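You operate a simulated robot arm through the tools that you are given. There is no shell and no other tool. Be economical: measure what you need, move in short steps, check, and stop when the job is done.

You are at the controls of a simulated robot arm. One attempt, no reset.

## Task
Take the core carton that says "suction" from the top of the steel bench and leave it on top of the tape roll there. Fetch the can labelled "Standard" from the lower shelf under the steel bench and set it on top of the silver tape roll. Put the white pot on the black mat away on the second shelf from the bottom of the right steel shelves. Take the oil jug marked "gear oil" from the top of the steel bench and put it on top of the copper tube coil. Fetch the brass nut from the top of the steel bench and set it on the top of the grey stand. Press the tester button three times. Open the waste bin lid. The order is free. Set down upright: core carton, can, white pot, oil jug.
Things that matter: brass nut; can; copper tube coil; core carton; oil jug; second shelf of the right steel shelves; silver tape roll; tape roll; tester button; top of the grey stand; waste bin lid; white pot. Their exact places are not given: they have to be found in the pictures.

The check looks at the end state, three seconds after you hand in, the way a careful person would. Anything else that was tipped, shoved, dropped, spilled or broken makes it a failure. Lids that push on must go on centred and level and be pressed home; caps that screw on are set level and turned clockwise until they are tight.

## Robot
A 7-joint arm with a two-finger parallel gripper on a trunk, on a base that drives. Base frame: it is fixed to the floor where the robot stands at the start and does not move with it; the origin is under the middle of the robot, x ahead of it, y to its left, z up; the surface under the hand at the start is at about z = 0.863. Units: m, rad, N and s.
Its first joint turns from -2.897 to 2.897 rad. Places, roughly: brass nut [0.75, 0.75, 0.75]; can [0.5, 0, 0.25]; copper tube coil (23x22x5 cm) [0.8, 0.8, 0.9]; oil jug [0.75, 0.5, 1]; second shelf of the right steel shelves [-3.6, 0.3, 0.5]; silver tape roll (10x10x5 cm) [-2.6, -1.7, 0.8]; tape roll (12x12x5 cm) [0.9, -0.2, 0.9]; tester button [0.5, 0.7, 0.9]; top of the grey stand [0.9, 1.9, 0.8]; waste bin lid [0.3, -1.6, 0.4]; white pot [0.5, 0.25, 1]. Payload 3.43 kg.
The TCP is the grasp point between the finger pads, 0.03 m short of the fingertips. In the tool frame z runs along the fingers and y along their closing line. Largest opening 0.094 m; finger width 0.028, thickness 0.01; the body of the gripper, 0.05 by 0.096 m, starts 0.055 m behind the TCP.
Orientation is that of the tool frame in the base frame, as a unit quaternion [x, y, z, w]. With the fingers straight down and closing along the base's y, the tool's x points along the base's -x, its y along +y and its z along -z.

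## Interface
- The arm moves only by the tool arm_command. Its argument "targets" is a list of rows, each a list of 2 entries, a list of its own where there are three numbers: the shift along the base's x, y, z in m, then the turn, a rotation vector about the base's x, y, z in rad. In form: [[[x, y, z], [ax, ay, az]], ...]. A call has 1 to 12 rows; each row is the pose to reach, as a shift and turn from the pose commanded when the call began. "gripper" is the gripper command, from -1 (shut) to 1 (fully open), values between in proportion, set as the call begins (left out, the last holds). Each row takes 0.2 s and may step no farther than 0.05 m and 0.15 rad from the row before; otherwise, or with a gripper value out of range, the whole call is refused. A pose out of reach is approached as far as the arm can. The call stops where the force on the tool passes 40 N (or 10 N more than at its start, if that is more) or the arm is blocked; 0.2 s more then pass. Each finger travels about 0.045 m/s and halts on what it meets, pressing with about 38 N; the grip force reading is that of the motor and also rises with nothing between the fingers. The clock runs only during rows and for 0.2 s after the last one: add rows that repeat a pose to give the fingers time. The reply holds the time, the measured pose of the TCP, the force on the tool along the base axes, the opening and the grip force, in the units named above and with some noise, with the torque about the TCP (base axes, N m) and any sound that the robot's microphone picked up, and new pictures: "show" is both (left out), scene, wrist or none.
- Cameras (640 x 400 px; columns grow to the right, rows downward): "scene" is now at [0.0282, 0.2182, 1.3877]; the picture's right is [-0.25, -0.97, 0.00], its down [-0.56, 0.14, -0.81] and it looks along [0.79, -0.20, -0.58] (base axes); focal length 214 px, centre (320, 200). "wrist" rides on the gripper at [0.076, 0.014, -0.103] in the tool frame; the picture's right is [-0.18, 0.98, 0.00], its down [-0.75, -0.14, -0.64] and it looks along [-0.63, -0.12, 0.77] (tool axes); focal length 243 px, centre (320, 200).
- roll_base(legs): drives the robot by 1 to 6 legs, each [ahead, turn to the left] in m and rad, along the robot's own axes; the way and the turn of a leg run together, so that a leg with both is an arc; at most 1.5 m and 3.142 rad a leg. The arm and the cameras ride along, it lands a little off, and it stops where it bumps. It gives what a move gives, and a new picture of the scene camera.
- turn_head(pan, tilt): turns the head with the scene camera to pan (to the left, within 2.094 rad either way) and tilt (down, from -0.506 to 1.204), counted from straight ahead of the robot. It gives what a move gives, and a new picture of the scene camera.
- locate(camera, pixels): for up to 12 pixels [column, row] of the newest picture of that camera ("zoom" is the newest enlarged one), the place [x, y, z] in the base frame of the surface seen there, good to about 0.002 m. It takes no simulated time.
- enlarge(camera, box): a new picture of the part [left, top, right, bottom] of that camera's present view, enlarged. It takes no simulated time.
- finish_job(): hands the job in; it is judged then, once.

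Keep the steps short. Do not move on a guess: measure, check each grasp and each placing, and mend mistakes. In all there are 124 turns and 260 pictures (those below and enlarged ones count). Leave the gripper open and the arm clear of the work at the hand-in unless told otherwise, and finish with a single line.

The tools are called by a JSON object that holds its "api" and its "payload". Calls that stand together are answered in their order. arm_command: Moves the arm, as the interface text tells. Its arguments: {"type":"object","properties":{"targets":{"type":"array"},"gripper":{"type":"number"},"show":{"type":"string","enum":["both","scene","wrist","none"]}},"required":["targets"]} The other tools are called the same way: roll_base (legs) drives the base; turn_head (pan, tilt) turns the head that bears the scene camera; locate (camera, pixels) gives the place of the surface under pixels of a picture; enlarge (camera, box) takes an enlarged picture of a part of a camera's view; finish_job () hands the job in.

At the start:

```text
t: 0.0
ee_pos: [0.5845, 0.1059, 1.2126]
ee_rot: [0.004, 1.0, 0.0, 0.0]
contact_force: [0.0, -0.2, 0.7]
torque: [-0.01, -0.02, -0.01]
finger_gap: 0.0938
grip_force: 0.0
robot x, y, heading: [0.0008, 0.0018, 0.002]
head pan, tilt: [-0.248, 0.618]
```

scene: 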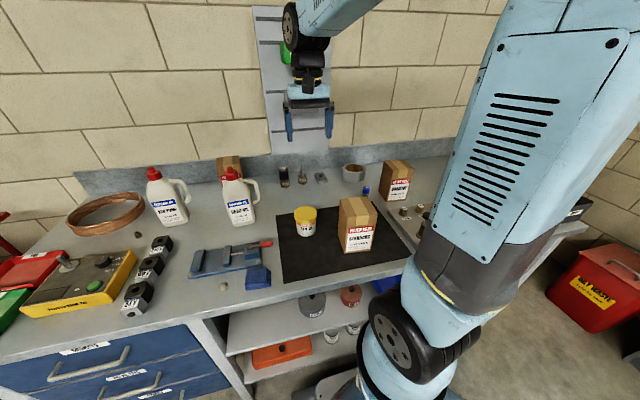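
wrist: 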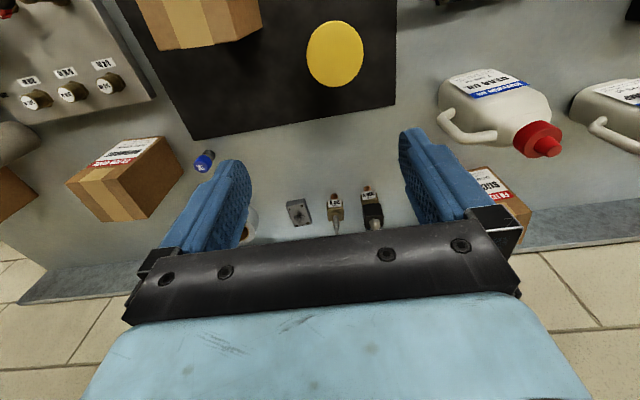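

I see a bench with jugs, cartons, coil, tester and mat. I'll enlarge parts of the scene to read labels.

{"api": "enlarge", "payload": {"camera": "scene", "box": [60, 140, 260, 265]}}

{"api": "enlarge", "payload": {"camera": "scene", "box": [260, 140, 460, 265]}}

{"api": "enlarge", "payload": {"camera": "scene", "box": [0, 220, 200, 345]}}

{"api": "enlarge", "payload": {"camera": "scene", "box": [220, 270, 400, 382]}}

```text
3.20 times, centred on (160, 202) of scene
```

zoom: 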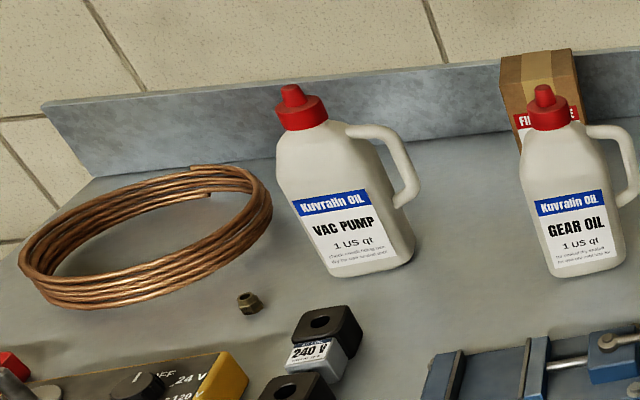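

```text
3.20 times, centred on (360, 202) of scene
```

zoom: 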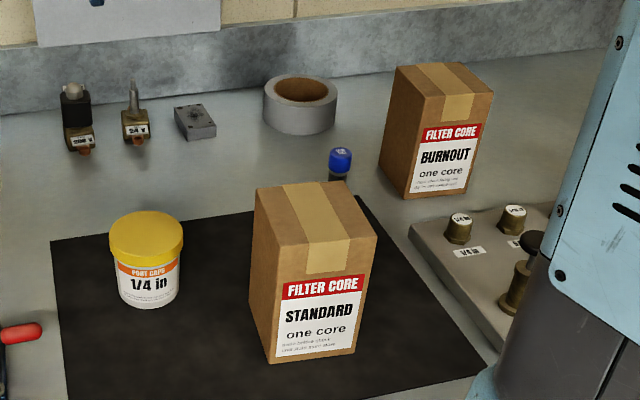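

```text
3.20 times, centred on (100, 282) of scene
```

zoom: 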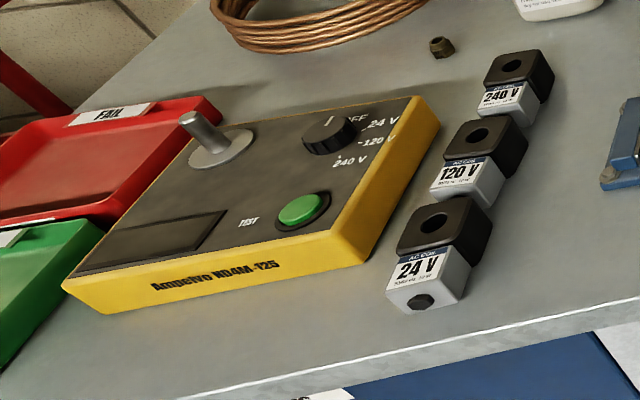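

```text
3.56 times, centred on (310, 326) of scene
```

zoom: 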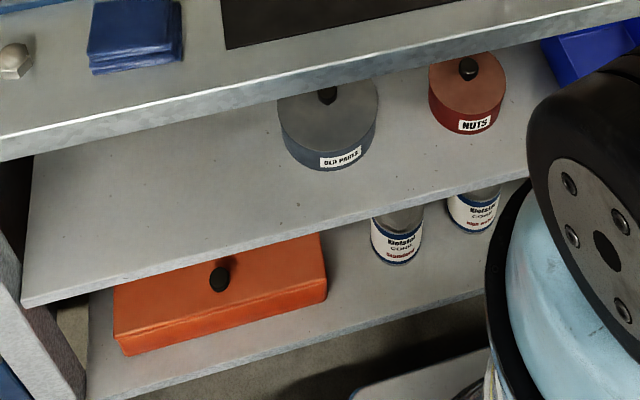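

Behind the gear oil jug is a third carton (probably "suction"). I'll measure the main points in the scene picture and read the carton with the wrist camera.

{"api": "locate", "payload": {"camera": "scene", "pixels": [[306, 211], [229, 170], [230, 158], [137, 232], [94, 285], [352, 167], [106, 215], [240, 208], [256, 190], [392, 167], [358, 206], [222, 286]]}}

{"api": "enlarge", "payload": {"camera": "wrist", "box": [420, 60, 640, 250]}}

{"api": "locate", "payload": {"camera": "wrist", "pixels": [[335, 53], [480, 95], [540, 138], [490, 185], [510, 220], [462, 130], [510, 195], [250, 225], [625, 90]]}}

{"api": "turn_head", "payload": {"pan": 0.6, "tilt": 0.6}}

```text
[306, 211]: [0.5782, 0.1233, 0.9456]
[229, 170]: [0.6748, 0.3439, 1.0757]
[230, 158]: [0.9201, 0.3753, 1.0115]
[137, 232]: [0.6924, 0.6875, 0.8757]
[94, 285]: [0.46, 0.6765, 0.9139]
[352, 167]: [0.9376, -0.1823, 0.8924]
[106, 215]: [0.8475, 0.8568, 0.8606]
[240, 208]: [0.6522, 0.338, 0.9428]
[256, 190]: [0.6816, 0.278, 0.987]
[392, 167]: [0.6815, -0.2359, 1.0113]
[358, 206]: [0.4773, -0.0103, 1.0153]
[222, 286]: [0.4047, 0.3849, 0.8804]
```

```text
2.11 times, centred on (530, 155) of wrist
```

zoom: 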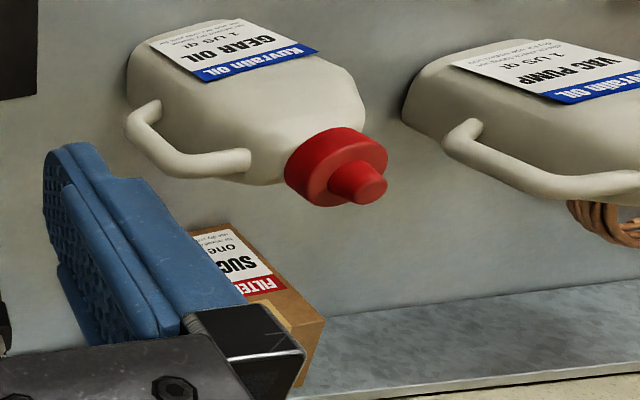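

```text
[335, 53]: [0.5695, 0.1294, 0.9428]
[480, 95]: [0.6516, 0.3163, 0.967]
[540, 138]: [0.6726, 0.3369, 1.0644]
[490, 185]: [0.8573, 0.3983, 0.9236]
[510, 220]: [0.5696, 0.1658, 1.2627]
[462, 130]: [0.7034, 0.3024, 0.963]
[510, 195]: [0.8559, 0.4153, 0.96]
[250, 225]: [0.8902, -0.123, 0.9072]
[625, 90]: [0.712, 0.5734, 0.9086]
```

```text
t: 1.2
ee_pos: [0.5831, 0.1064, 1.2124]
ee_rot: [0.005, 1.0, 0.0, -0.001]
contact_force: [0.5, 0.6, 0.8]
torque: [0.01, -0.02, 0.04]
finger_gap: 0.0941
grip_force: 0.0
robot x, y, heading: [0.0002, 0.0033, -0.001]
head pan, tilt: [0.6, 0.6]
```

scene: 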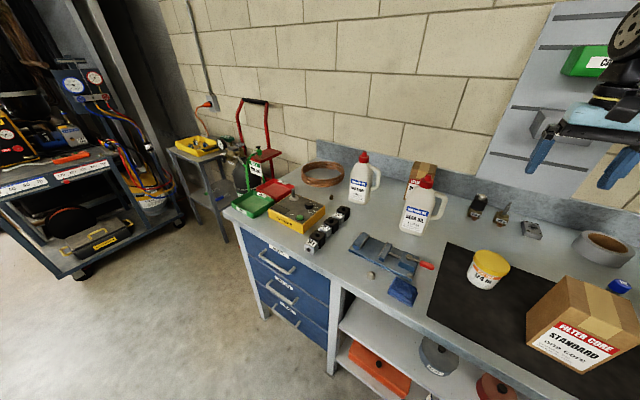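

The third carton says SUC(TION). Now I look closely at the coil, nut, and grey stand from this view.

{"api": "enlarge", "payload": {"camera": "scene", "box": [270, 140, 450, 252]}}

{"api": "enlarge", "payload": {"camera": "scene", "box": [140, 110, 320, 222]}}

{"api": "locate", "payload": {"camera": "scene", "pixels": [[303, 166], [343, 166], [322, 162], [322, 186], [310, 181], [335, 183], [322, 175], [195, 135], [175, 153], [222, 150], [205, 157], [332, 196]]}}

```text
3.56 times, centred on (360, 196) of scene
```

zoom: 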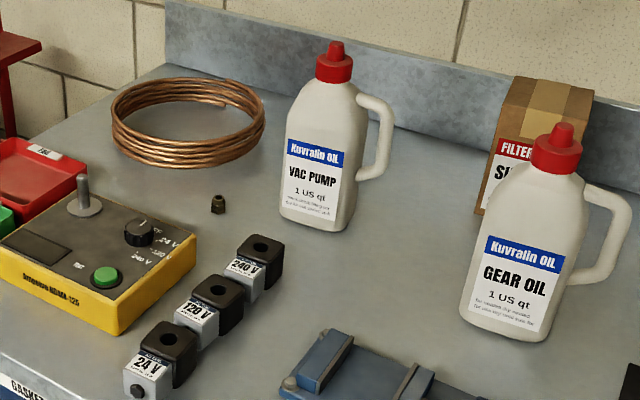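

```text
3.56 times, centred on (230, 166) of scene
```

zoom: 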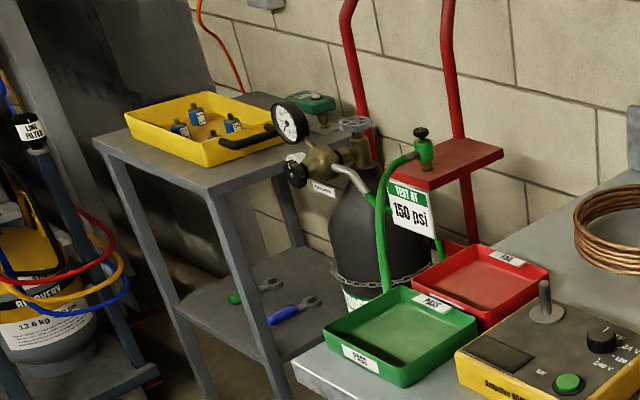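

```text
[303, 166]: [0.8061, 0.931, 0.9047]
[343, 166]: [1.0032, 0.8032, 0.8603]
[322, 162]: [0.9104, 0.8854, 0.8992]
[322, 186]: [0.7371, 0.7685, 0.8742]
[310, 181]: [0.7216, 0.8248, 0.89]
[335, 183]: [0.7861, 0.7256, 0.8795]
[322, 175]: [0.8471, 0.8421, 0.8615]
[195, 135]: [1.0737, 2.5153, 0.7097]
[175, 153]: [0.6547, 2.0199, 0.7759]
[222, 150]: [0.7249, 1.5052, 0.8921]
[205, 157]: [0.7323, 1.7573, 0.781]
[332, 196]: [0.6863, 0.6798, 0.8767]
```

I zoom onto the gear oil jug and coil to measure them.

{"api": "enlarge", "payload": {"camera": "scene", "box": [380, 155, 476, 245]}}

{"api": "locate", "payload": {"camera": "zoom", "pixels": [[307, 120], [285, 150], [335, 150], [310, 90], [250, 220], [370, 235], [175, 290], [300, 345], [320, 275], [430, 230], [470, 210], [200, 240]]}}

{"api": "enlarge", "payload": {"camera": "scene", "box": [290, 150, 354, 206]}}

```text
4.44 times, centred on (428, 200) of scene
```

zoom: 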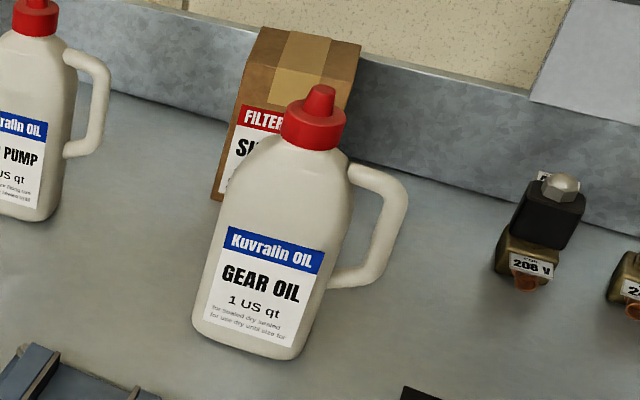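

```text
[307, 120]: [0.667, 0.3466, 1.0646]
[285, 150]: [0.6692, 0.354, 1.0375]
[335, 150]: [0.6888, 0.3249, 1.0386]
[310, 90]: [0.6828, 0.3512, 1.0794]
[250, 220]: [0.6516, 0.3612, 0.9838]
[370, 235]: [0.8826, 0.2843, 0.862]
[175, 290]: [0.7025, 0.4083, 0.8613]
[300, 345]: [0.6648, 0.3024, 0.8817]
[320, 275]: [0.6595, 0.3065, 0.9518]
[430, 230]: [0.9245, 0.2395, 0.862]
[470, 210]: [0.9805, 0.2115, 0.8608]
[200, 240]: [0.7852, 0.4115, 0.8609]
```

```text
7.14 times, centred on (322, 178) of scene
```

zoom: 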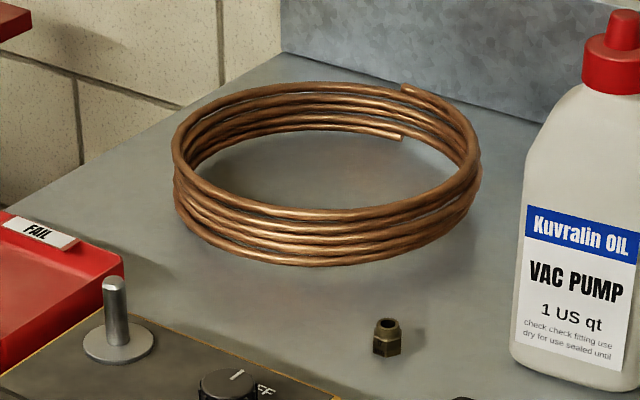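

{"api": "locate", "payload": {"camera": "zoom", "pixels": [[178, 165], [475, 165], [320, 85], [320, 214], [220, 200], [430, 200], [240, 95], [405, 95], [385, 325], [375, 345], [400, 340], [385, 352]]}}

{"api": "locate", "payload": {"camera": "wrist", "pixels": [[448, 88], [550, 95], [495, 72], [558, 155], [525, 125], [548, 153], [445, 120], [500, 138], [530, 210], [475, 178]]}}

```text
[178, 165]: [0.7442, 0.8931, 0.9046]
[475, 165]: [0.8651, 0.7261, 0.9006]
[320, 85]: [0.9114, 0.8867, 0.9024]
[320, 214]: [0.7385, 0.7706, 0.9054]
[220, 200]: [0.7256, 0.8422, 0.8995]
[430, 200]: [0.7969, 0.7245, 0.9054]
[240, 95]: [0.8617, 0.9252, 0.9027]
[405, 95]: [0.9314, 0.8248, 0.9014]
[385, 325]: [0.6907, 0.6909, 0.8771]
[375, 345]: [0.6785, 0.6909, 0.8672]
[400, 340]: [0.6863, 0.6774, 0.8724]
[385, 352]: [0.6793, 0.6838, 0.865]
```

```text
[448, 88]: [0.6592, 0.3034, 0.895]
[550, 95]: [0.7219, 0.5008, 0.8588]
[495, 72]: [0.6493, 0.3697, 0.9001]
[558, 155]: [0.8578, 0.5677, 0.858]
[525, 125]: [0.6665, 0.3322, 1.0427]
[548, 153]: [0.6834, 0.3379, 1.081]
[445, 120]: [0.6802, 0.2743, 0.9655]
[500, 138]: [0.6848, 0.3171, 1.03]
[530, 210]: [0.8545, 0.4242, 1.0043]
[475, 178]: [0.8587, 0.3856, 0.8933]
```

Coil centre ≈ (0.829, 0.823), jug cap ≈ (0.686, 0.343), top 1.081. I check the bench edge and floor clearance before driving left.

{"api": "locate", "payload": {"camera": "scene", "pixels": [[332, 283], [228, 215], [430, 335], [150, 300], [235, 245], [262, 300], [340, 370]]}}

{"api": "turn_head", "payload": {"pan": 1.3, "tilt": 0.9}}

{"api": "turn_head", "payload": {"pan": 0.0, "tilt": 1.2}}

```text
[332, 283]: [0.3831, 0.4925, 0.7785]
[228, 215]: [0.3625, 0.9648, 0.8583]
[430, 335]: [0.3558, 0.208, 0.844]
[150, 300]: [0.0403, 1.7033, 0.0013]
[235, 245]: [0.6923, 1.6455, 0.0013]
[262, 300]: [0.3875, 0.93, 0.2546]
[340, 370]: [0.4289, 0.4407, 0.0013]
```

```text
t: 2.2
ee_pos: [0.5843, 0.1067, 1.2144]
ee_rot: [0.003, 1.0, 0.0, 0.0]
contact_force: [-0.1, -0.3, 0.8]
torque: [0.0, 0.01, 0.07]
finger_gap: 0.094
grip_force: 0.0
robot x, y, heading: [0.0016, 0.0044, -0.001]
head pan, tilt: [1.3, 0.901]
```

scene: 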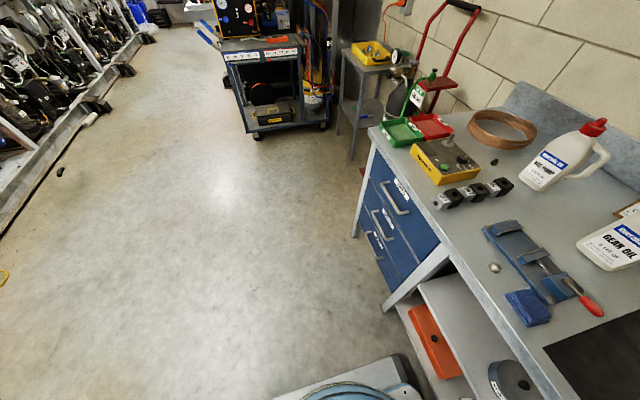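

```text
t: 3.7
ee_pos: [0.5847, 0.1045, 1.2137]
ee_rot: [0.003, 1.0, -0.001, 0.0]
contact_force: [-0.3, 0.1, -0.2]
torque: [0.0, -0.05, 0.0]
finger_gap: 0.0942
grip_force: 0.1
robot x, y, heading: [-0.0032, 0.0082, 0.002]
head pan, tilt: [0.0, 1.201]
```

scene: 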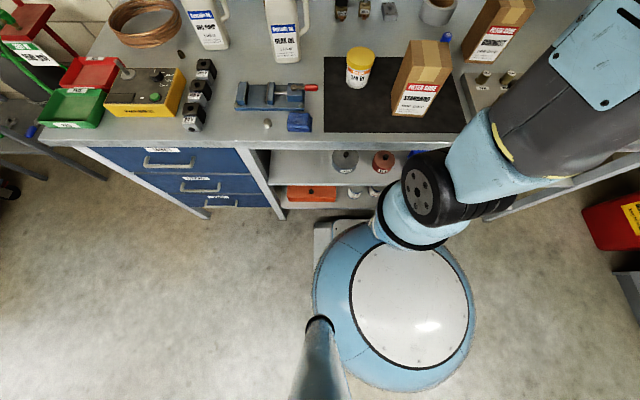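

I measure the robot's own footprint at the front against the bench.

{"api": "locate", "payload": {"camera": "scene", "pixels": [[318, 225], [345, 220], [316, 270], [330, 245], [375, 215], [318, 290], [460, 300], [480, 215], [400, 300], [270, 215]]}}

{"api": "enlarge", "payload": {"camera": "scene", "box": [270, 140, 430, 260]}}

```text
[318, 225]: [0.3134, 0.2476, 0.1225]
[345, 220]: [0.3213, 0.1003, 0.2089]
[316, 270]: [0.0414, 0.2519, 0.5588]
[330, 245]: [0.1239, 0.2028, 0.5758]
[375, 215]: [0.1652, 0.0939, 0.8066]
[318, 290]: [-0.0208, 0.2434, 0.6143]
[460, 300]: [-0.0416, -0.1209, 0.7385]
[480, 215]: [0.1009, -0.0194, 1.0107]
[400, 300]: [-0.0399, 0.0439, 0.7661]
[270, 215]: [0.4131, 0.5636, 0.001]
```

```text
3.33 times, centred on (350, 200) of scene
```

zoom: 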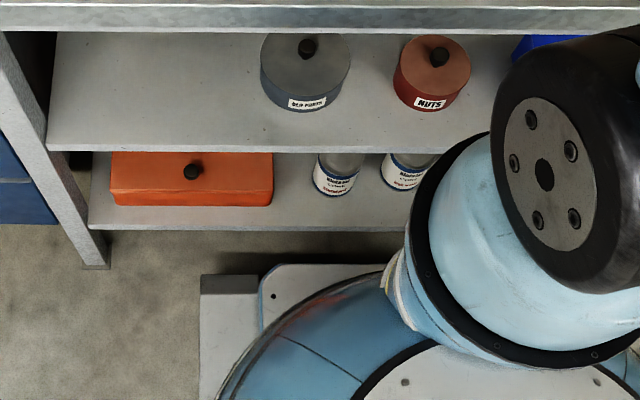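

Front corner of the base is at (0.31, 0.25); I'll back up 0.1 m before turning, move 0.58 m left along the bench, and face it again.

{"api": "roll_base", "payload": {"legs": [[-0.12, 0], [0, 1.571], [0.58, 0], [0, -1.571], [0.12, 0]]}}

{"api": "turn_head", "payload": {"pan": -0.1, "tilt": 0.75}}

```text
t: 8.2
ee_pos: [-0.0208, 0.5938, 1.2139]
ee_rot: [-0.575, 0.818, -0.001, -0.002]
contact_force: [0.6, 0.9, 0.4]
torque: [0.03, 0.07, 0.0]
finger_gap: 0.0941
grip_force: 0.1
robot x, y, heading: [-0.0552, -0.0191, 1.261]
head pan, tilt: [0.0, 1.201]
stopped in leg 2: the robot was blocked; the commanded pose is now the measured one
```

scene: 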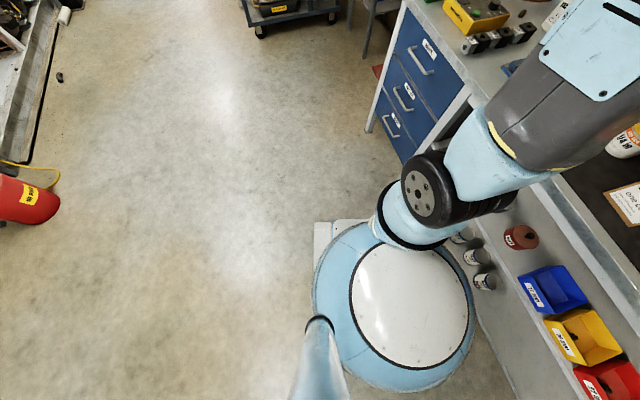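

```text
t: 9.1
ee_pos: [-0.0212, 0.5935, 1.213]
ee_rot: [-0.576, 0.818, 0.0, 0.0]
contact_force: [0.6, -0.7, -0.4]
torque: [0.04, -0.03, 0.0]
finger_gap: 0.094
grip_force: 0.1
robot x, y, heading: [-0.0478, -0.0224, 1.267]
head pan, tilt: [-0.099, 0.75]
```

scene: 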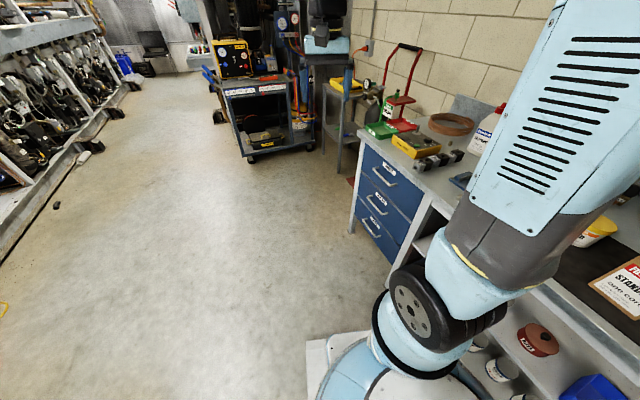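

The base caught on the bench while turning. I back away along the present heading, then drive along at a greater distance.

{"api": "roll_base", "payload": {"legs": [[-0.6, 0], [0, 0.304], [1.15, 0], [0, -1.571]]}}

```text
t: 22.3
ee_pos: [0.2902, 0.8871, 1.2142]
ee_rot: [-0.145, 0.989, -0.001, -0.001]
contact_force: [0.4, 0.0, -1.3]
torque: [-0.04, 0.0, -0.04]
finger_gap: 0.0939
grip_force: 0.0
robot x, y, heading: [-0.2478, 0.6159, 0.289]
head pan, tilt: [-0.099, 0.75]
stopped in leg 4: the robot was blocked; the commanded pose is now the measured one
```

scene: 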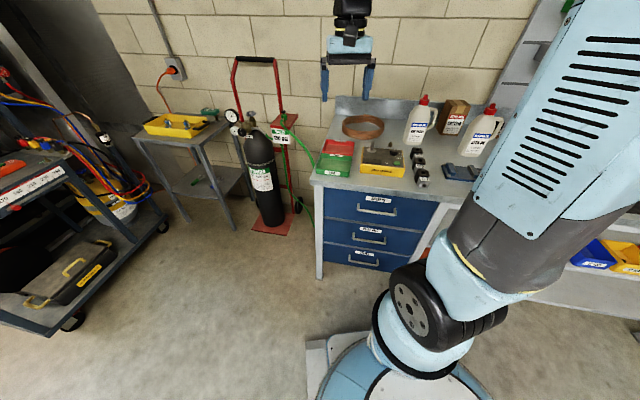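

Both big turns stopped after ≈1.27 rad with nothing near, so I'll use smaller turns. Finish turning and move forward.

{"api": "roll_base", "payload": {"legs": [[0, -0.29], [0.22, 0]]}}

```text
t: 25.0
ee_pos: [0.5617, 0.7262, 1.2148]
ee_rot: [-0.001, 1.0, 0.001, 0.0]
contact_force: [0.1, 0.0, 0.0]
torque: [0.07, 0.0, 0.01]
finger_gap: 0.0939
grip_force: 0.1
robot x, y, heading: [-0.0307, 0.6253, 0.006]
head pan, tilt: [-0.099, 0.75]
```

scene: 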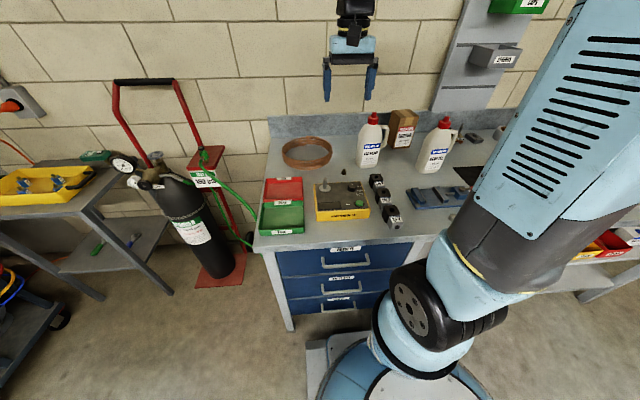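

I move over the gear oil jug's cap at height, turning the gripper 90° so the fingers close along x (away from the handle).

{"api": "arm_command", "payload": {"targets": [[[0.011, -0.035, 0], [0, 0, 0.143]], [[0.022, -0.07, 0], [0, 0, 0.286]], [[0.034, -0.105, 0], [0, 0, 0.428]], [[0.045, -0.139, 0], [0, 0, 0.571]], [[0.056, -0.174, 0], [0, 0, 0.714]], [[0.068, -0.209, 0], [0, 0, 0.857]], [[0.079, -0.244, 0], [0, 0, 1.0]], [[0.09, -0.279, 0], [0, 0, 1.142]], [[0.101, -0.313, 0], [0, 0, 1.285]], [[0.113, -0.348, 0], [0, 0, 1.428]], [[0.124, -0.383, 0], [0, 0, 1.571]], [[0.124, -0.383, 0], [0, 0, 1.571]]], "gripper": 1}}

```text
t: 27.6
ee_pos: [0.6844, 0.3436, 1.2135]
ee_rot: [0.709, -0.705, 0.0, 0.0]
contact_force: [-0.3, 0.9, -0.4]
torque: [-0.04, -0.02, 0.01]
finger_gap: 0.094
grip_force: 0.1
robot x, y, heading: [-0.0335, 0.6237, 0.001]
head pan, tilt: [-0.099, 0.75]
```

scene: 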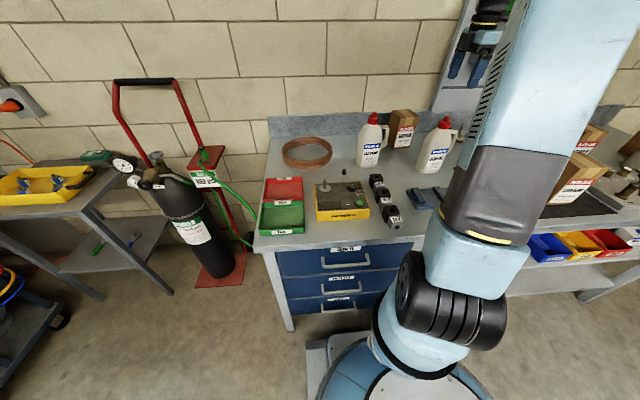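
wrist: 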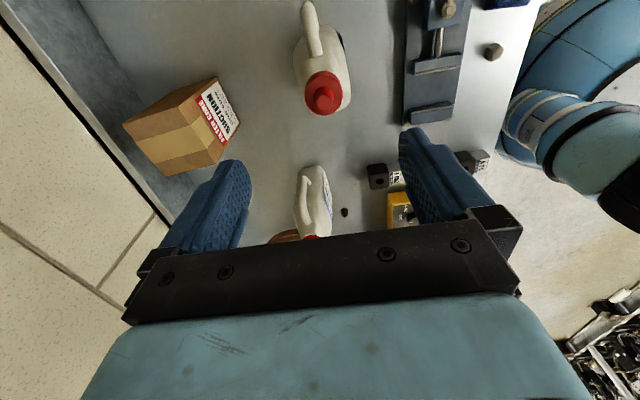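

The cap is seen at (323,95). I measure it along with the carton.

{"api": "locate", "payload": {"camera": "wrist", "pixels": [[323, 96], [309, 90], [341, 90], [325, 75], [325, 112], [322, 35], [296, 55], [349, 60], [125, 128], [212, 82], [180, 175], [238, 120]]}}

{"api": "enlarge", "payload": {"camera": "wrist", "box": [260, 0, 390, 125]}}

```text
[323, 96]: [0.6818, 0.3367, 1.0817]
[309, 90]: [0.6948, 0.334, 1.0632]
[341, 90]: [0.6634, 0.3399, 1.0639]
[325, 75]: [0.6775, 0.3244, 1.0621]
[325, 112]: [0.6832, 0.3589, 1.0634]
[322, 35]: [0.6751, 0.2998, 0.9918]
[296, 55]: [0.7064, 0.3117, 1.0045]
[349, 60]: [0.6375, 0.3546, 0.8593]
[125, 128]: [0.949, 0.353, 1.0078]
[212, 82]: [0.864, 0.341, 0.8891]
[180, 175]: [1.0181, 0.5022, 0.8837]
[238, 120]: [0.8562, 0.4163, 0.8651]
```

```text
3.20 times, centred on (325, 62) of wrist
```

zoom: 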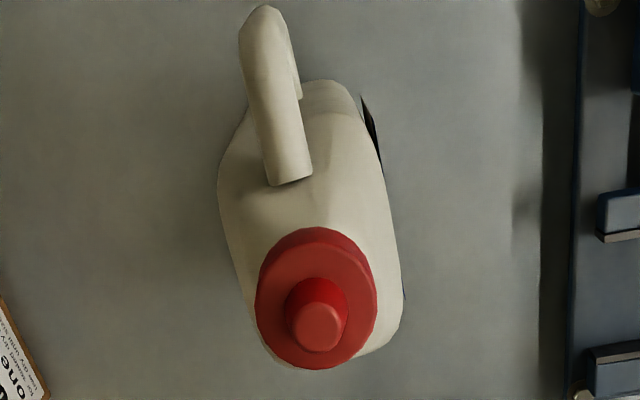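

Cap centre ≈ (0.680, 0.340), diameter ~38 mm. Descend to z 1.06.

{"api": "arm_command", "payload": {"targets": [[[-0.004, -0.003, -0.045], [0, 0, 0]], [[-0.004, -0.003, -0.09], [0, 0, 0]], [[-0.004, -0.003, -0.125], [0, 0, 0]], [[-0.004, -0.003, -0.153], [0, 0, 0]], [[-0.004, -0.003, -0.153], [0, 0, 0]]], "gripper": 1, "show": "none"}}

{"api": "arm_command", "payload": {"targets": [[[0, 0, 0], [0, 0, 0]], [[0, 0, 0], [0, 0, 0]], [[0, 0, 0], [0, 0, 0]], [[0, 0, 0], [0, 0, 0]], [[0, 0, 0], [0, 0, 0]], [[0, 0, 0], [0, 0, 0]]], "gripper": -1, "show": "none"}}

{"api": "arm_command", "payload": {"targets": [[[0, 0, 0.02], [0, 0, 0]], [[0, 0, 0.06], [0, 0, 0]], [[0, 0, 0.1], [0, 0, 0]], [[0, 0, 0.1], [0, 0, 0]]], "gripper": -1}}

```text
t: 28.8
ee_pos: [0.6826, 0.3422, 1.0578]
ee_rot: [0.709, -0.706, -0.001, 0.0]
contact_force: [0.5, -0.4, 0.1]
torque: [0.01, -0.01, -0.05]
finger_gap: 0.0941
grip_force: 0.1
robot x, y, heading: [-0.0316, 0.6233, 0.006]
head pan, tilt: [-0.099, 0.75]
```

```text
t: 30.2
ee_pos: [0.684, 0.3427, 1.0596]
ee_rot: [0.708, -0.706, 0.0, 0.0]
contact_force: [2.4, -0.7, 11.7]
torque: [-0.05, 0.02, 0.24]
finger_gap: 0.0414
grip_force: 37.6
robot x, y, heading: [-0.0335, 0.6216, 0.004]
head pan, tilt: [-0.099, 0.75]
```

```text
t: 31.2
ee_pos: [0.6843, 0.3407, 1.1601]
ee_rot: [0.708, -0.706, -0.001, 0.0]
contact_force: [0.4, 0.9, -10.1]
torque: [0.04, -0.01, 0.02]
finger_gap: 0.0371
grip_force: 37.8
robot x, y, heading: [-0.0321, 0.6242, 0.011]
head pan, tilt: [-0.099, 0.75]
```

scene: 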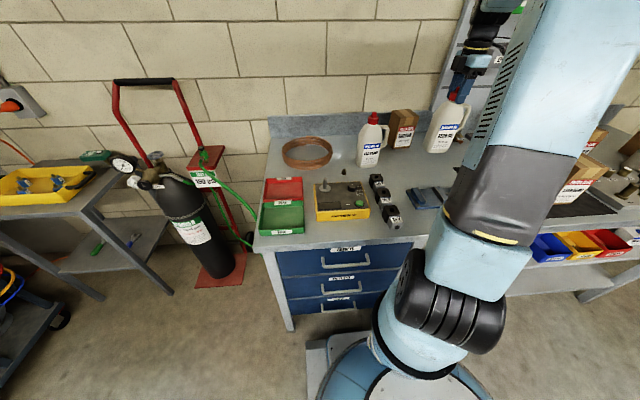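
wrist: 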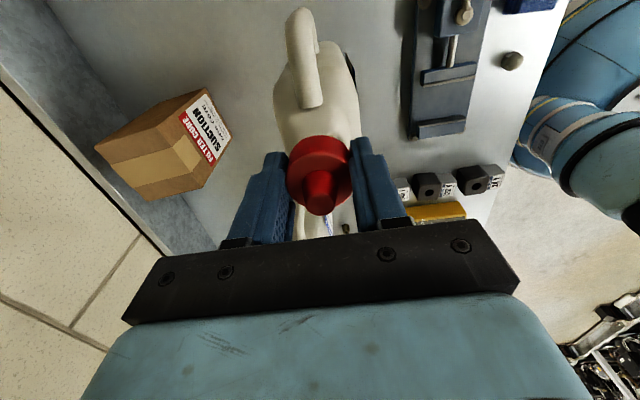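

Jug lifted (~1 kg). I raise it clear of the vac-pump jug and carry it over to the coil centre (0.829, 0.823).

{"api": "arm_command", "payload": {"targets": [[[0, 0, 0.05], [0, 0, 0]], [[0, 0, 0.1], [0, 0, 0]], [[0, 0, 0.15], [0, 0, 0]], [[0.013, 0.044, 0.16], [0, 0, 0]], [[0.026, 0.088, 0.16], [0, 0, 0]], [[0.039, 0.132, 0.16], [0, 0, 0]], [[0.052, 0.176, 0.16], [0, 0, 0]], [[0.065, 0.22, 0.16], [0, 0, 0]], [[0.078, 0.264, 0.16], [0, 0, 0]], [[0.091, 0.308, 0.16], [0, 0, 0]], [[0.104, 0.352, 0.16], [0, 0, 0]]], "show": "none"}}

{"api": "arm_command", "payload": {"targets": [[[0.013, 0.044, 0], [0, 0, 0]], [[0.028, 0.088, 0], [0, 0, 0]], [[0.045, 0.13, 0], [0, 0, 0]], [[0.045, 0.13, 0], [0, 0, 0]], [[0.045, 0.13, -0.05], [0, 0, 0]], [[0.045, 0.13, -0.1], [0, 0, 0]], [[0.045, 0.13, -0.15], [0, 0, 0]], [[0.045, 0.13, -0.15], [0, 0, 0]]]}}

```text
t: 33.6
ee_pos: [0.7878, 0.6888, 1.3186]
ee_rot: [0.707, -0.707, 0.0, 0.001]
contact_force: [0.0, -1.9, -9.2]
torque: [-0.06, 0.01, 0.01]
finger_gap: 0.0369
grip_force: 38.1
robot x, y, heading: [-0.0341, 0.6246, 0.007]
head pan, tilt: [-0.099, 0.75]
```

```text
t: 35.4
ee_pos: [0.8289, 0.8222, 1.1717]
ee_rot: [0.708, -0.706, 0.0, 0.001]
contact_force: [0.2, -0.2, -9.6]
torque: [-0.02, 0.01, 0.02]
finger_gap: 0.0369
grip_force: 37.7
robot x, y, heading: [-0.0305, 0.6238, 0.007]
head pan, tilt: [-0.099, 0.75]
```

scene: 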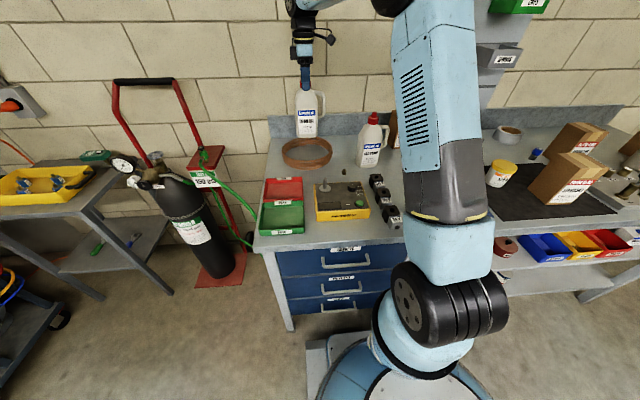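
wrist: 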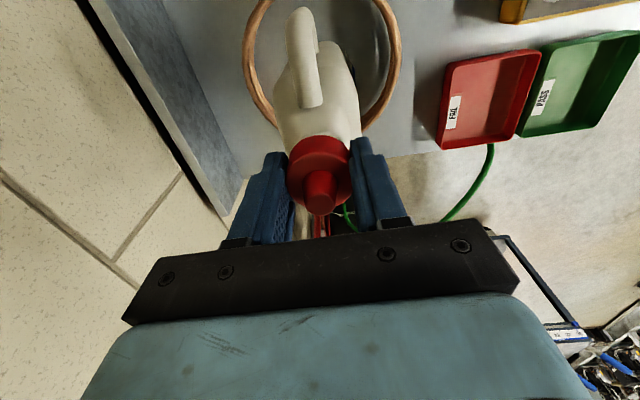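

Jug is centred over the coil. Lower slowly, watching for contact (solid top at TCP ≈1.105, or bench inside the ring at ≈1.06).

{"api": "arm_command", "payload": {"targets": [[[0, 0, -0.03], [0, 0, 0]], [[0, 0, -0.055], [0, 0, 0]], [[0, 0, -0.06], [0, 0, 0]], [[0, 0, -0.065], [0, 0, 0]], [[0, 0, -0.07], [0, 0, 0]], [[0, 0, -0.075], [0, 0, 0]], [[0, 0, -0.075], [0, 0, 0]]]}}

```text
t: 36.3
ee_pos: [0.8291, 0.8224, 1.1172]
ee_rot: [0.708, -0.707, 0.003, -0.005]
contact_force: [-3.6, -1.0, 9.2]
torque: [-0.23, 1.29, -0.02]
finger_gap: 0.0372
grip_force: 37.8
robot x, y, heading: [-0.0349, 0.621, 0.009]
head pan, tilt: [-0.099, 0.75]
stopped in row 4: the force on the tool passed its limit at 45 N (the readings are from after the stop); the commanded pose is now the measured one
```

scene: 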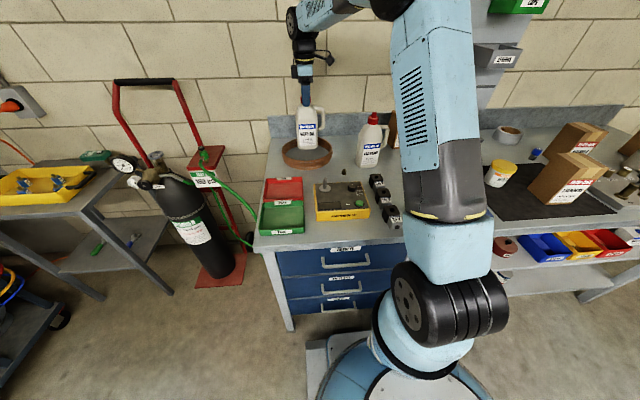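
wrist: 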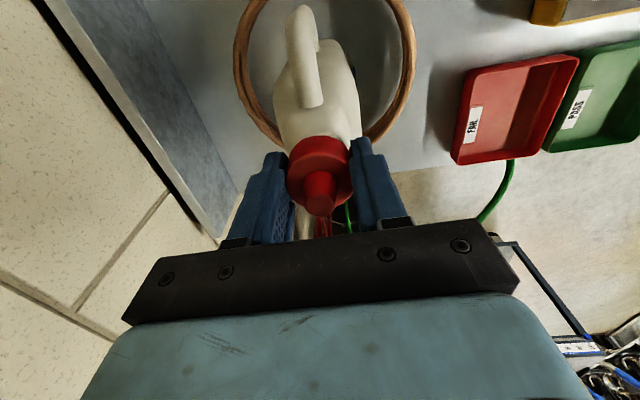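

Contact at z 1.117: the coil carries the jug solidly. I open and let it stand, then rise.

{"api": "arm_command", "payload": {"targets": [[[0, 0, 0.001], [0, 0, 0]], [[0, 0, 0.001], [0, 0, 0]], [[0, 0, 0.001], [0, 0, 0]], [[0, 0, 0.001], [0, 0, 0]], [[0, 0, 0.001], [0, 0, 0]], [[0, 0, 0.001], [0, 0, 0]]], "gripper": 1}}

{"api": "arm_command", "payload": {"targets": [[[0, 0, 0.04], [0, 0, 0]], [[0, 0, 0.08], [0, 0, 0]], [[0, 0, 0.12], [0, 0, 0]]]}}

{"api": "enlarge", "payload": {"camera": "scene", "box": [250, 90, 410, 230]}}

```text
t: 37.7
ee_pos: [0.8308, 0.8233, 1.1171]
ee_rot: [0.708, -0.706, 0.003, -0.004]
contact_force: [0.2, 0.0, -0.6]
torque: [0.0, -0.06, 0.02]
finger_gap: 0.094
grip_force: 0.0
robot x, y, heading: [-0.031, 0.6219, 0.006]
head pan, tilt: [-0.099, 0.75]
```

scene: 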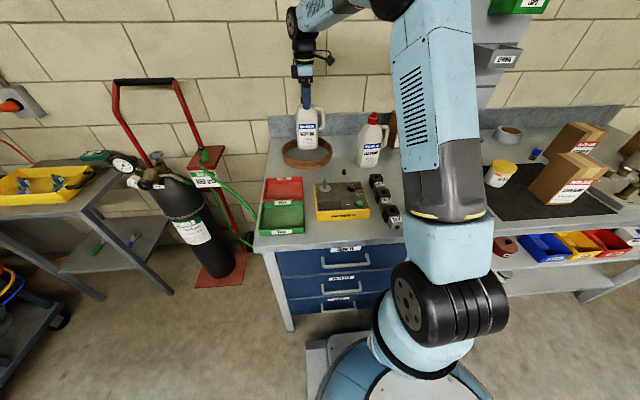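
wrist: 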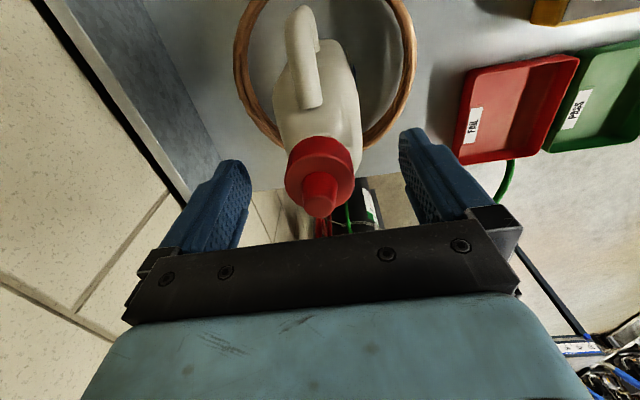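

```text
t: 38.5
ee_pos: [0.8281, 0.8229, 1.2373]
ee_rot: [0.708, -0.706, 0.003, -0.004]
contact_force: [-0.6, 0.1, 0.3]
torque: [0.04, 0.0, 0.01]
finger_gap: 0.0939
grip_force: 0.1
robot x, y, heading: [-0.032, 0.6208, 0.003]
head pan, tilt: [-0.099, 0.75]
```

scene: 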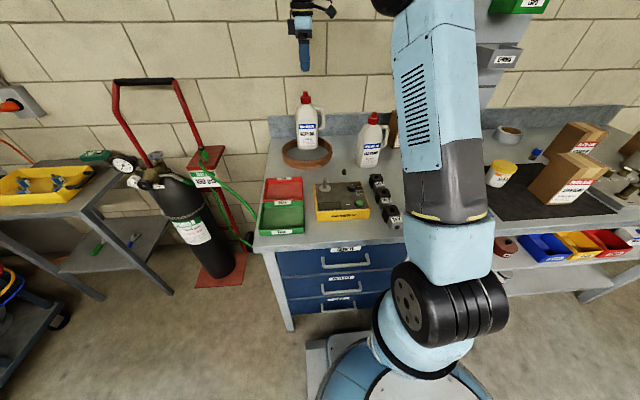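
wrist: 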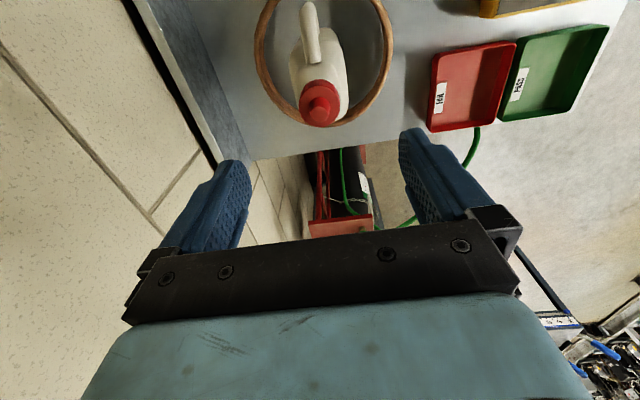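

```text
2.86 times, centred on (330, 160) of scene
```

zoom: 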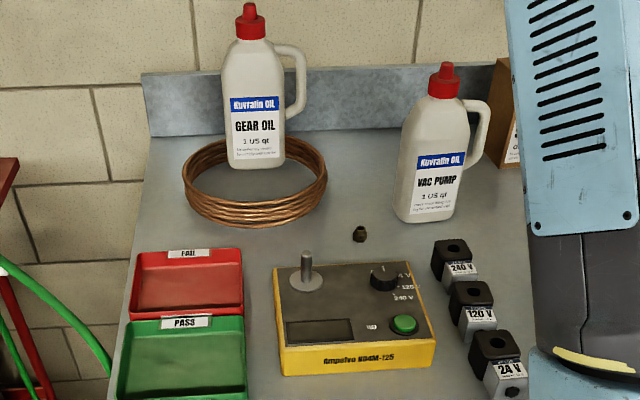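

Jug stands upright on the coil. Next the tester button: measure it and the nut.

{"api": "locate", "payload": {"camera": "zoom", "pixels": [[404, 324], [390, 320], [418, 320], [404, 315], [404, 332], [360, 232], [352, 234], [368, 234], [307, 255], [440, 375]]}}

{"api": "arm_command", "payload": {"targets": [[[-0.04, -0.016, 0], [0, 0, 0]], [[-0.08, -0.032, 0], [0, 0, 0]], [[-0.12, -0.048, 0], [0, 0, 0]], [[-0.16, -0.064, 0], [0, 0, 0]], [[-0.2, -0.08, -0.01], [0, 0, 0]], [[-0.24, -0.096, -0.03], [0, 0, 0]], [[-0.28, -0.112, -0.05], [0, 0, 0]], [[-0.32, -0.128, -0.07], [0, 0, 0]], [[-0.34, -0.14, -0.09], [0, 0, 0]], [[-0.36, -0.145, -0.11], [0, 0, 0]], [[-0.36, -0.145, -0.11], [0, 0, 0]]], "gripper": -1}}

```text
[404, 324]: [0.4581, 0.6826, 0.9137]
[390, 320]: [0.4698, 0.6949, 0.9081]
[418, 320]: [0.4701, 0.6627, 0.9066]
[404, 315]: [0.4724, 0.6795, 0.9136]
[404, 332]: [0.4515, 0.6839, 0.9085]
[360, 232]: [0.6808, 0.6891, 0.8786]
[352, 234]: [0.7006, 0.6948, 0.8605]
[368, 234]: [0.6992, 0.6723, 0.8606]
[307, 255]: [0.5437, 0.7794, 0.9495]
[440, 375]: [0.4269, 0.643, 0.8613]
```

```text
t: 40.9
ee_pos: [0.4693, 0.6764, 1.1272]
ee_rot: [0.707, -0.707, 0.002, -0.004]
contact_force: [0.6, -0.2, 0.1]
torque: [-0.01, -0.02, 0.0]
finger_gap: 0.0001
grip_force: 33.3
robot x, y, heading: [-0.0326, 0.6227, 0.009]
head pan, tilt: [-0.099, 0.75]
```

scene: 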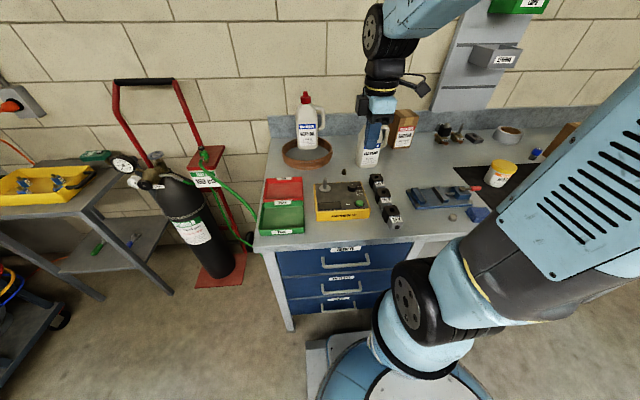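
wrist: 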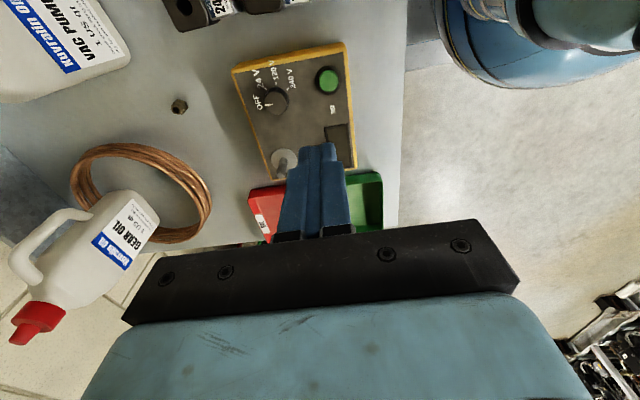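

Button centre ≈ (0.462, 0.681, 0.914). Move above it, fingertip ~1.5 cm over.

{"api": "arm_command", "payload": {"targets": [[[-0.007, 0.004, -0.05], [0, 0, 0]], [[-0.007, 0.004, -0.1], [0, 0, 0]], [[-0.007, 0.004, -0.15], [0, 0, 0]], [[-0.007, 0.004, -0.165], [0, 0, 0]], [[-0.007, 0.004, -0.165], [0, 0, 0]]]}}

{"api": "locate", "payload": {"camera": "wrist", "pixels": [[320, 150], [325, 90], [327, 130]]}}

```text
refused: row 1 steps farther than a row can; nothing moved
```

```text
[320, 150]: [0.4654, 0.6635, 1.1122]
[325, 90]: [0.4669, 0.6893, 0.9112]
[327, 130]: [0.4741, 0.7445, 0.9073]
```

{"api": "arm_command", "payload": {"targets": [[[-0.007, 0.004, -0.045], [0, 0, 0]], [[-0.007, 0.004, -0.09], [0, 0, 0]], [[-0.007, 0.004, -0.135], [0, 0, 0]], [[-0.007, 0.004, -0.165], [0, 0, 0]], [[-0.007, 0.004, -0.165], [0, 0, 0]]]}}

{"api": "enlarge", "payload": {"camera": "wrist", "box": [240, 60, 400, 200]}}

```text
t: 42.1
ee_pos: [0.4638, 0.6821, 0.9614]
ee_rot: [0.708, -0.706, 0.003, -0.004]
contact_force: [-0.7, 0.0, 0.4]
torque: [-0.01, -0.01, 0.01]
finger_gap: 0.0
grip_force: 33.0
robot x, y, heading: [-0.0313, 0.6229, -0.0]
head pan, tilt: [-0.099, 0.75]
```

scene: 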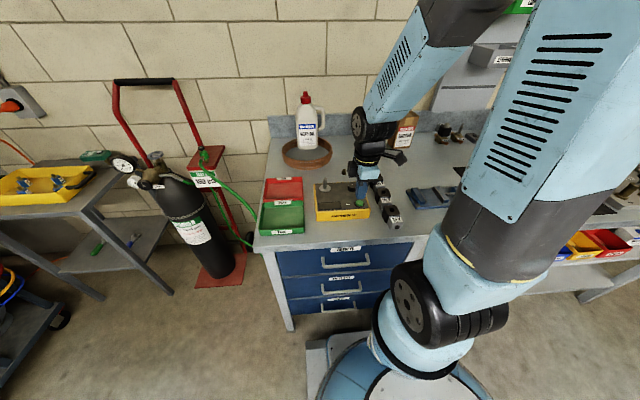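
wrist: 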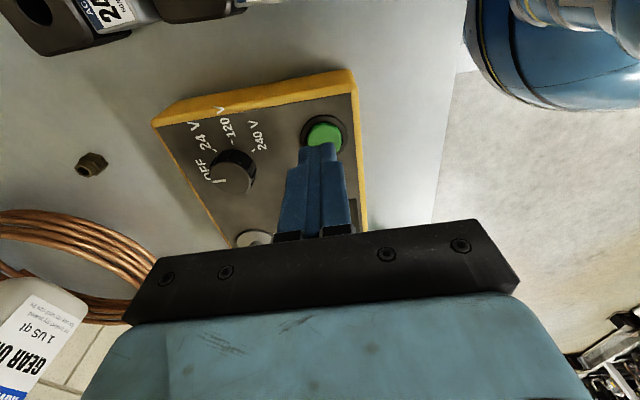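

```text
2.86 times, centred on (320, 130) of wrist
```

zoom: 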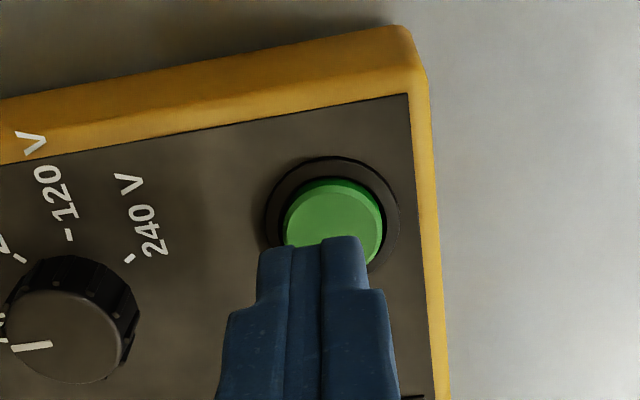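

Fingertips over the button, shift 3 mm in -x and press the first time.

{"api": "arm_command", "payload": {"targets": [[[-0.003, -0.001, -0.012], [0, 0, 0]], [[-0.003, -0.001, -0.018], [0, 0, 0]], [[-0.003, -0.001, -0.021], [0, 0, 0]], [[-0.003, -0.001, -0.024], [0, 0, 0]], [[-0.003, -0.001, -0.024], [0, 0, 0]]], "show": "wrist"}}

```text
t: 43.3
ee_pos: [0.4587, 0.6819, 0.9385]
ee_rot: [0.708, -0.706, 0.004, -0.004]
contact_force: [-0.4, -3.1, 9.5]
torque: [-0.15, 0.02, 0.03]
finger_gap: 0.0
grip_force: 33.3
robot x, y, heading: [-0.0334, 0.6235, 0.002]
head pan, tilt: [-0.099, 0.75]
heard: click
```

wrist: 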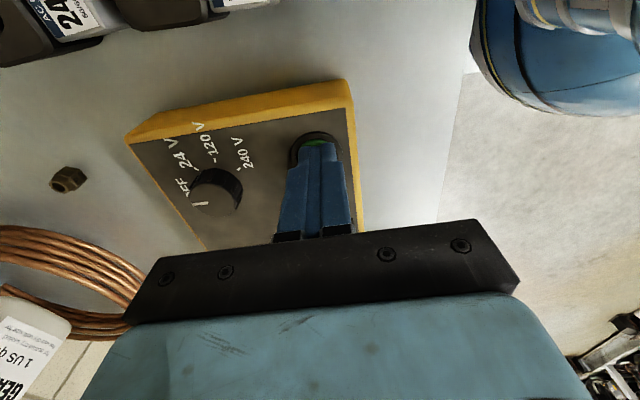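

A click was heard: press one. Lift and press a second time.

{"api": "arm_command", "payload": {"targets": [[[0, 0, 0.01], [0, 0, 0]], [[0, 0, 0.02], [0, 0, 0]], [[0, 0, 0.02], [0, 0, 0]]], "show": "none"}}

{"api": "arm_command", "payload": {"targets": [[[0, 0, -0.012], [0, 0, 0]], [[0, 0, -0.016], [0, 0, 0]], [[0, 0, -0.02], [0, 0, 0]], [[0, 0, -0.02], [0, 0, 0]]], "show": "none"}}

```text
t: 44.1
ee_pos: [0.4603, 0.6813, 0.9601]
ee_rot: [0.709, -0.706, 0.003, -0.005]
contact_force: [0.4, 0.1, 0.6]
torque: [-0.01, -0.01, 0.0]
finger_gap: 0.0
grip_force: 32.7
robot x, y, heading: [-0.0311, 0.6225, 0.004]
head pan, tilt: [-0.099, 0.75]
```

```text
t: 45.1
ee_pos: [0.4602, 0.6822, 0.9381]
ee_rot: [0.709, -0.706, 0.003, -0.004]
contact_force: [1.3, -1.3, 4.0]
torque: [-0.08, -0.02, 0.01]
finger_gap: 0.0001
grip_force: 33.1
robot x, y, heading: [-0.0288, 0.6216, 0.002]
head pan, tilt: [-0.099, 0.75]
heard: click
```

Second click. Third press, then rise.

{"api": "arm_command", "payload": {"targets": [[[0, 0, 0.01], [0, 0, 0]], [[0, 0, 0.02], [0, 0, 0]], [[0, 0, 0.02], [0, 0, 0]]], "show": "none"}}

{"api": "arm_command", "payload": {"targets": [[[0, 0, -0.012], [0, 0, 0]], [[0, 0, -0.016], [0, 0, 0]], [[0, 0, -0.02], [0, 0, 0]], [[0, 0, -0.02], [0, 0, 0]]], "show": "none"}}

{"api": "arm_command", "payload": {"targets": [[[0, 0, 0.02], [0, 0, 0]], [[0, 0, 0.06], [0, 0, 0]], [[0, 0, 0.1], [0, 0, 0]], [[0, 0, 0.1], [0, 0, 0]]], "show": "none"}}

```text
t: 45.9
ee_pos: [0.4588, 0.6826, 0.9589]
ee_rot: [0.709, -0.706, 0.003, -0.004]
contact_force: [0.0, -0.7, 0.4]
torque: [-0.04, -0.03, -0.01]
finger_gap: 0.0
grip_force: 33.0
robot x, y, heading: [-0.0289, 0.627, 0.008]
head pan, tilt: [-0.099, 0.75]
```

```text
t: 46.9
ee_pos: [0.4592, 0.6809, 0.9388]
ee_rot: [0.709, -0.705, 0.003, -0.003]
contact_force: [-1.5, -0.2, 6.4]
torque: [-0.02, 0.05, -0.03]
finger_gap: 0.0001
grip_force: 32.7
robot x, y, heading: [-0.0342, 0.6243, 0.003]
head pan, tilt: [-0.099, 0.75]
heard: click
```

```text
t: 47.9
ee_pos: [0.4608, 0.6807, 1.0395]
ee_rot: [0.708, -0.706, 0.002, -0.005]
contact_force: [-0.4, 0.2, -0.4]
torque: [0.01, -0.01, 0.0]
finger_gap: 0.0002
grip_force: 32.7
robot x, y, heading: [-0.032, 0.6244, 0.006]
head pan, tilt: [-0.099, 0.75]
```

Three clicks. Now move over the brass nut with fingers open and measure.

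{"api": "arm_command", "payload": {"targets": [[[0.04, 0.0, 0.02], [0, 0, 0]], [[0.085, 0.0, 0.02], [0, 0, 0]], [[0.13, 0.0, 0.02], [0, 0, 0]], [[0.175, 0.0, 0.02], [0, 0, 0]], [[0.223, 0.003, 0.02], [0, 0, 0]], [[0.223, 0.003, 0.02], [0, 0, 0]]], "gripper": 0.3}}

{"api": "enlarge", "payload": {"camera": "wrist", "box": [240, 60, 400, 200]}}

```text
t: 49.3
ee_pos: [0.6805, 0.682, 1.0628]
ee_rot: [0.708, -0.706, 0.002, -0.004]
contact_force: [0.5, -0.3, 0.3]
torque: [0.03, 0.01, 0.01]
finger_gap: 0.0613
grip_force: 0.0
robot x, y, heading: [-0.0334, 0.6228, 0.005]
head pan, tilt: [-0.099, 0.75]
```

scene: 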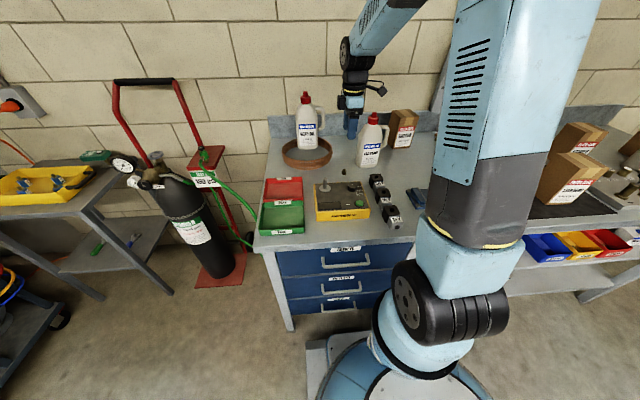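
wrist: 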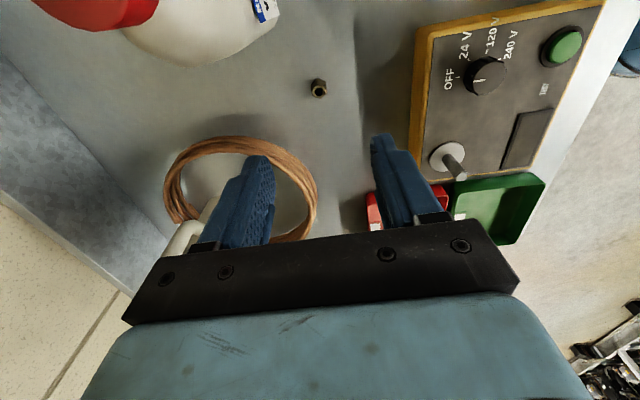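

```text
2.86 times, centred on (320, 130) of wrist
```

zoom: 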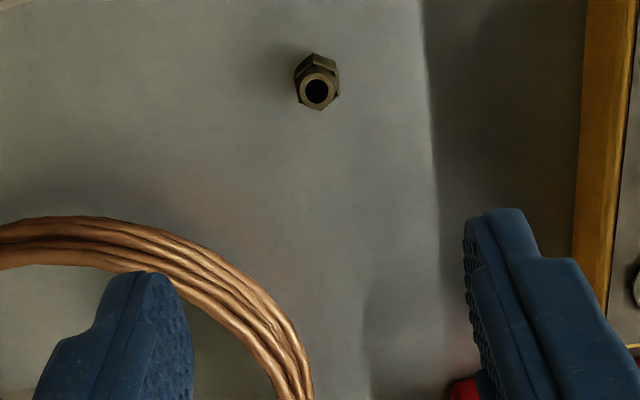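

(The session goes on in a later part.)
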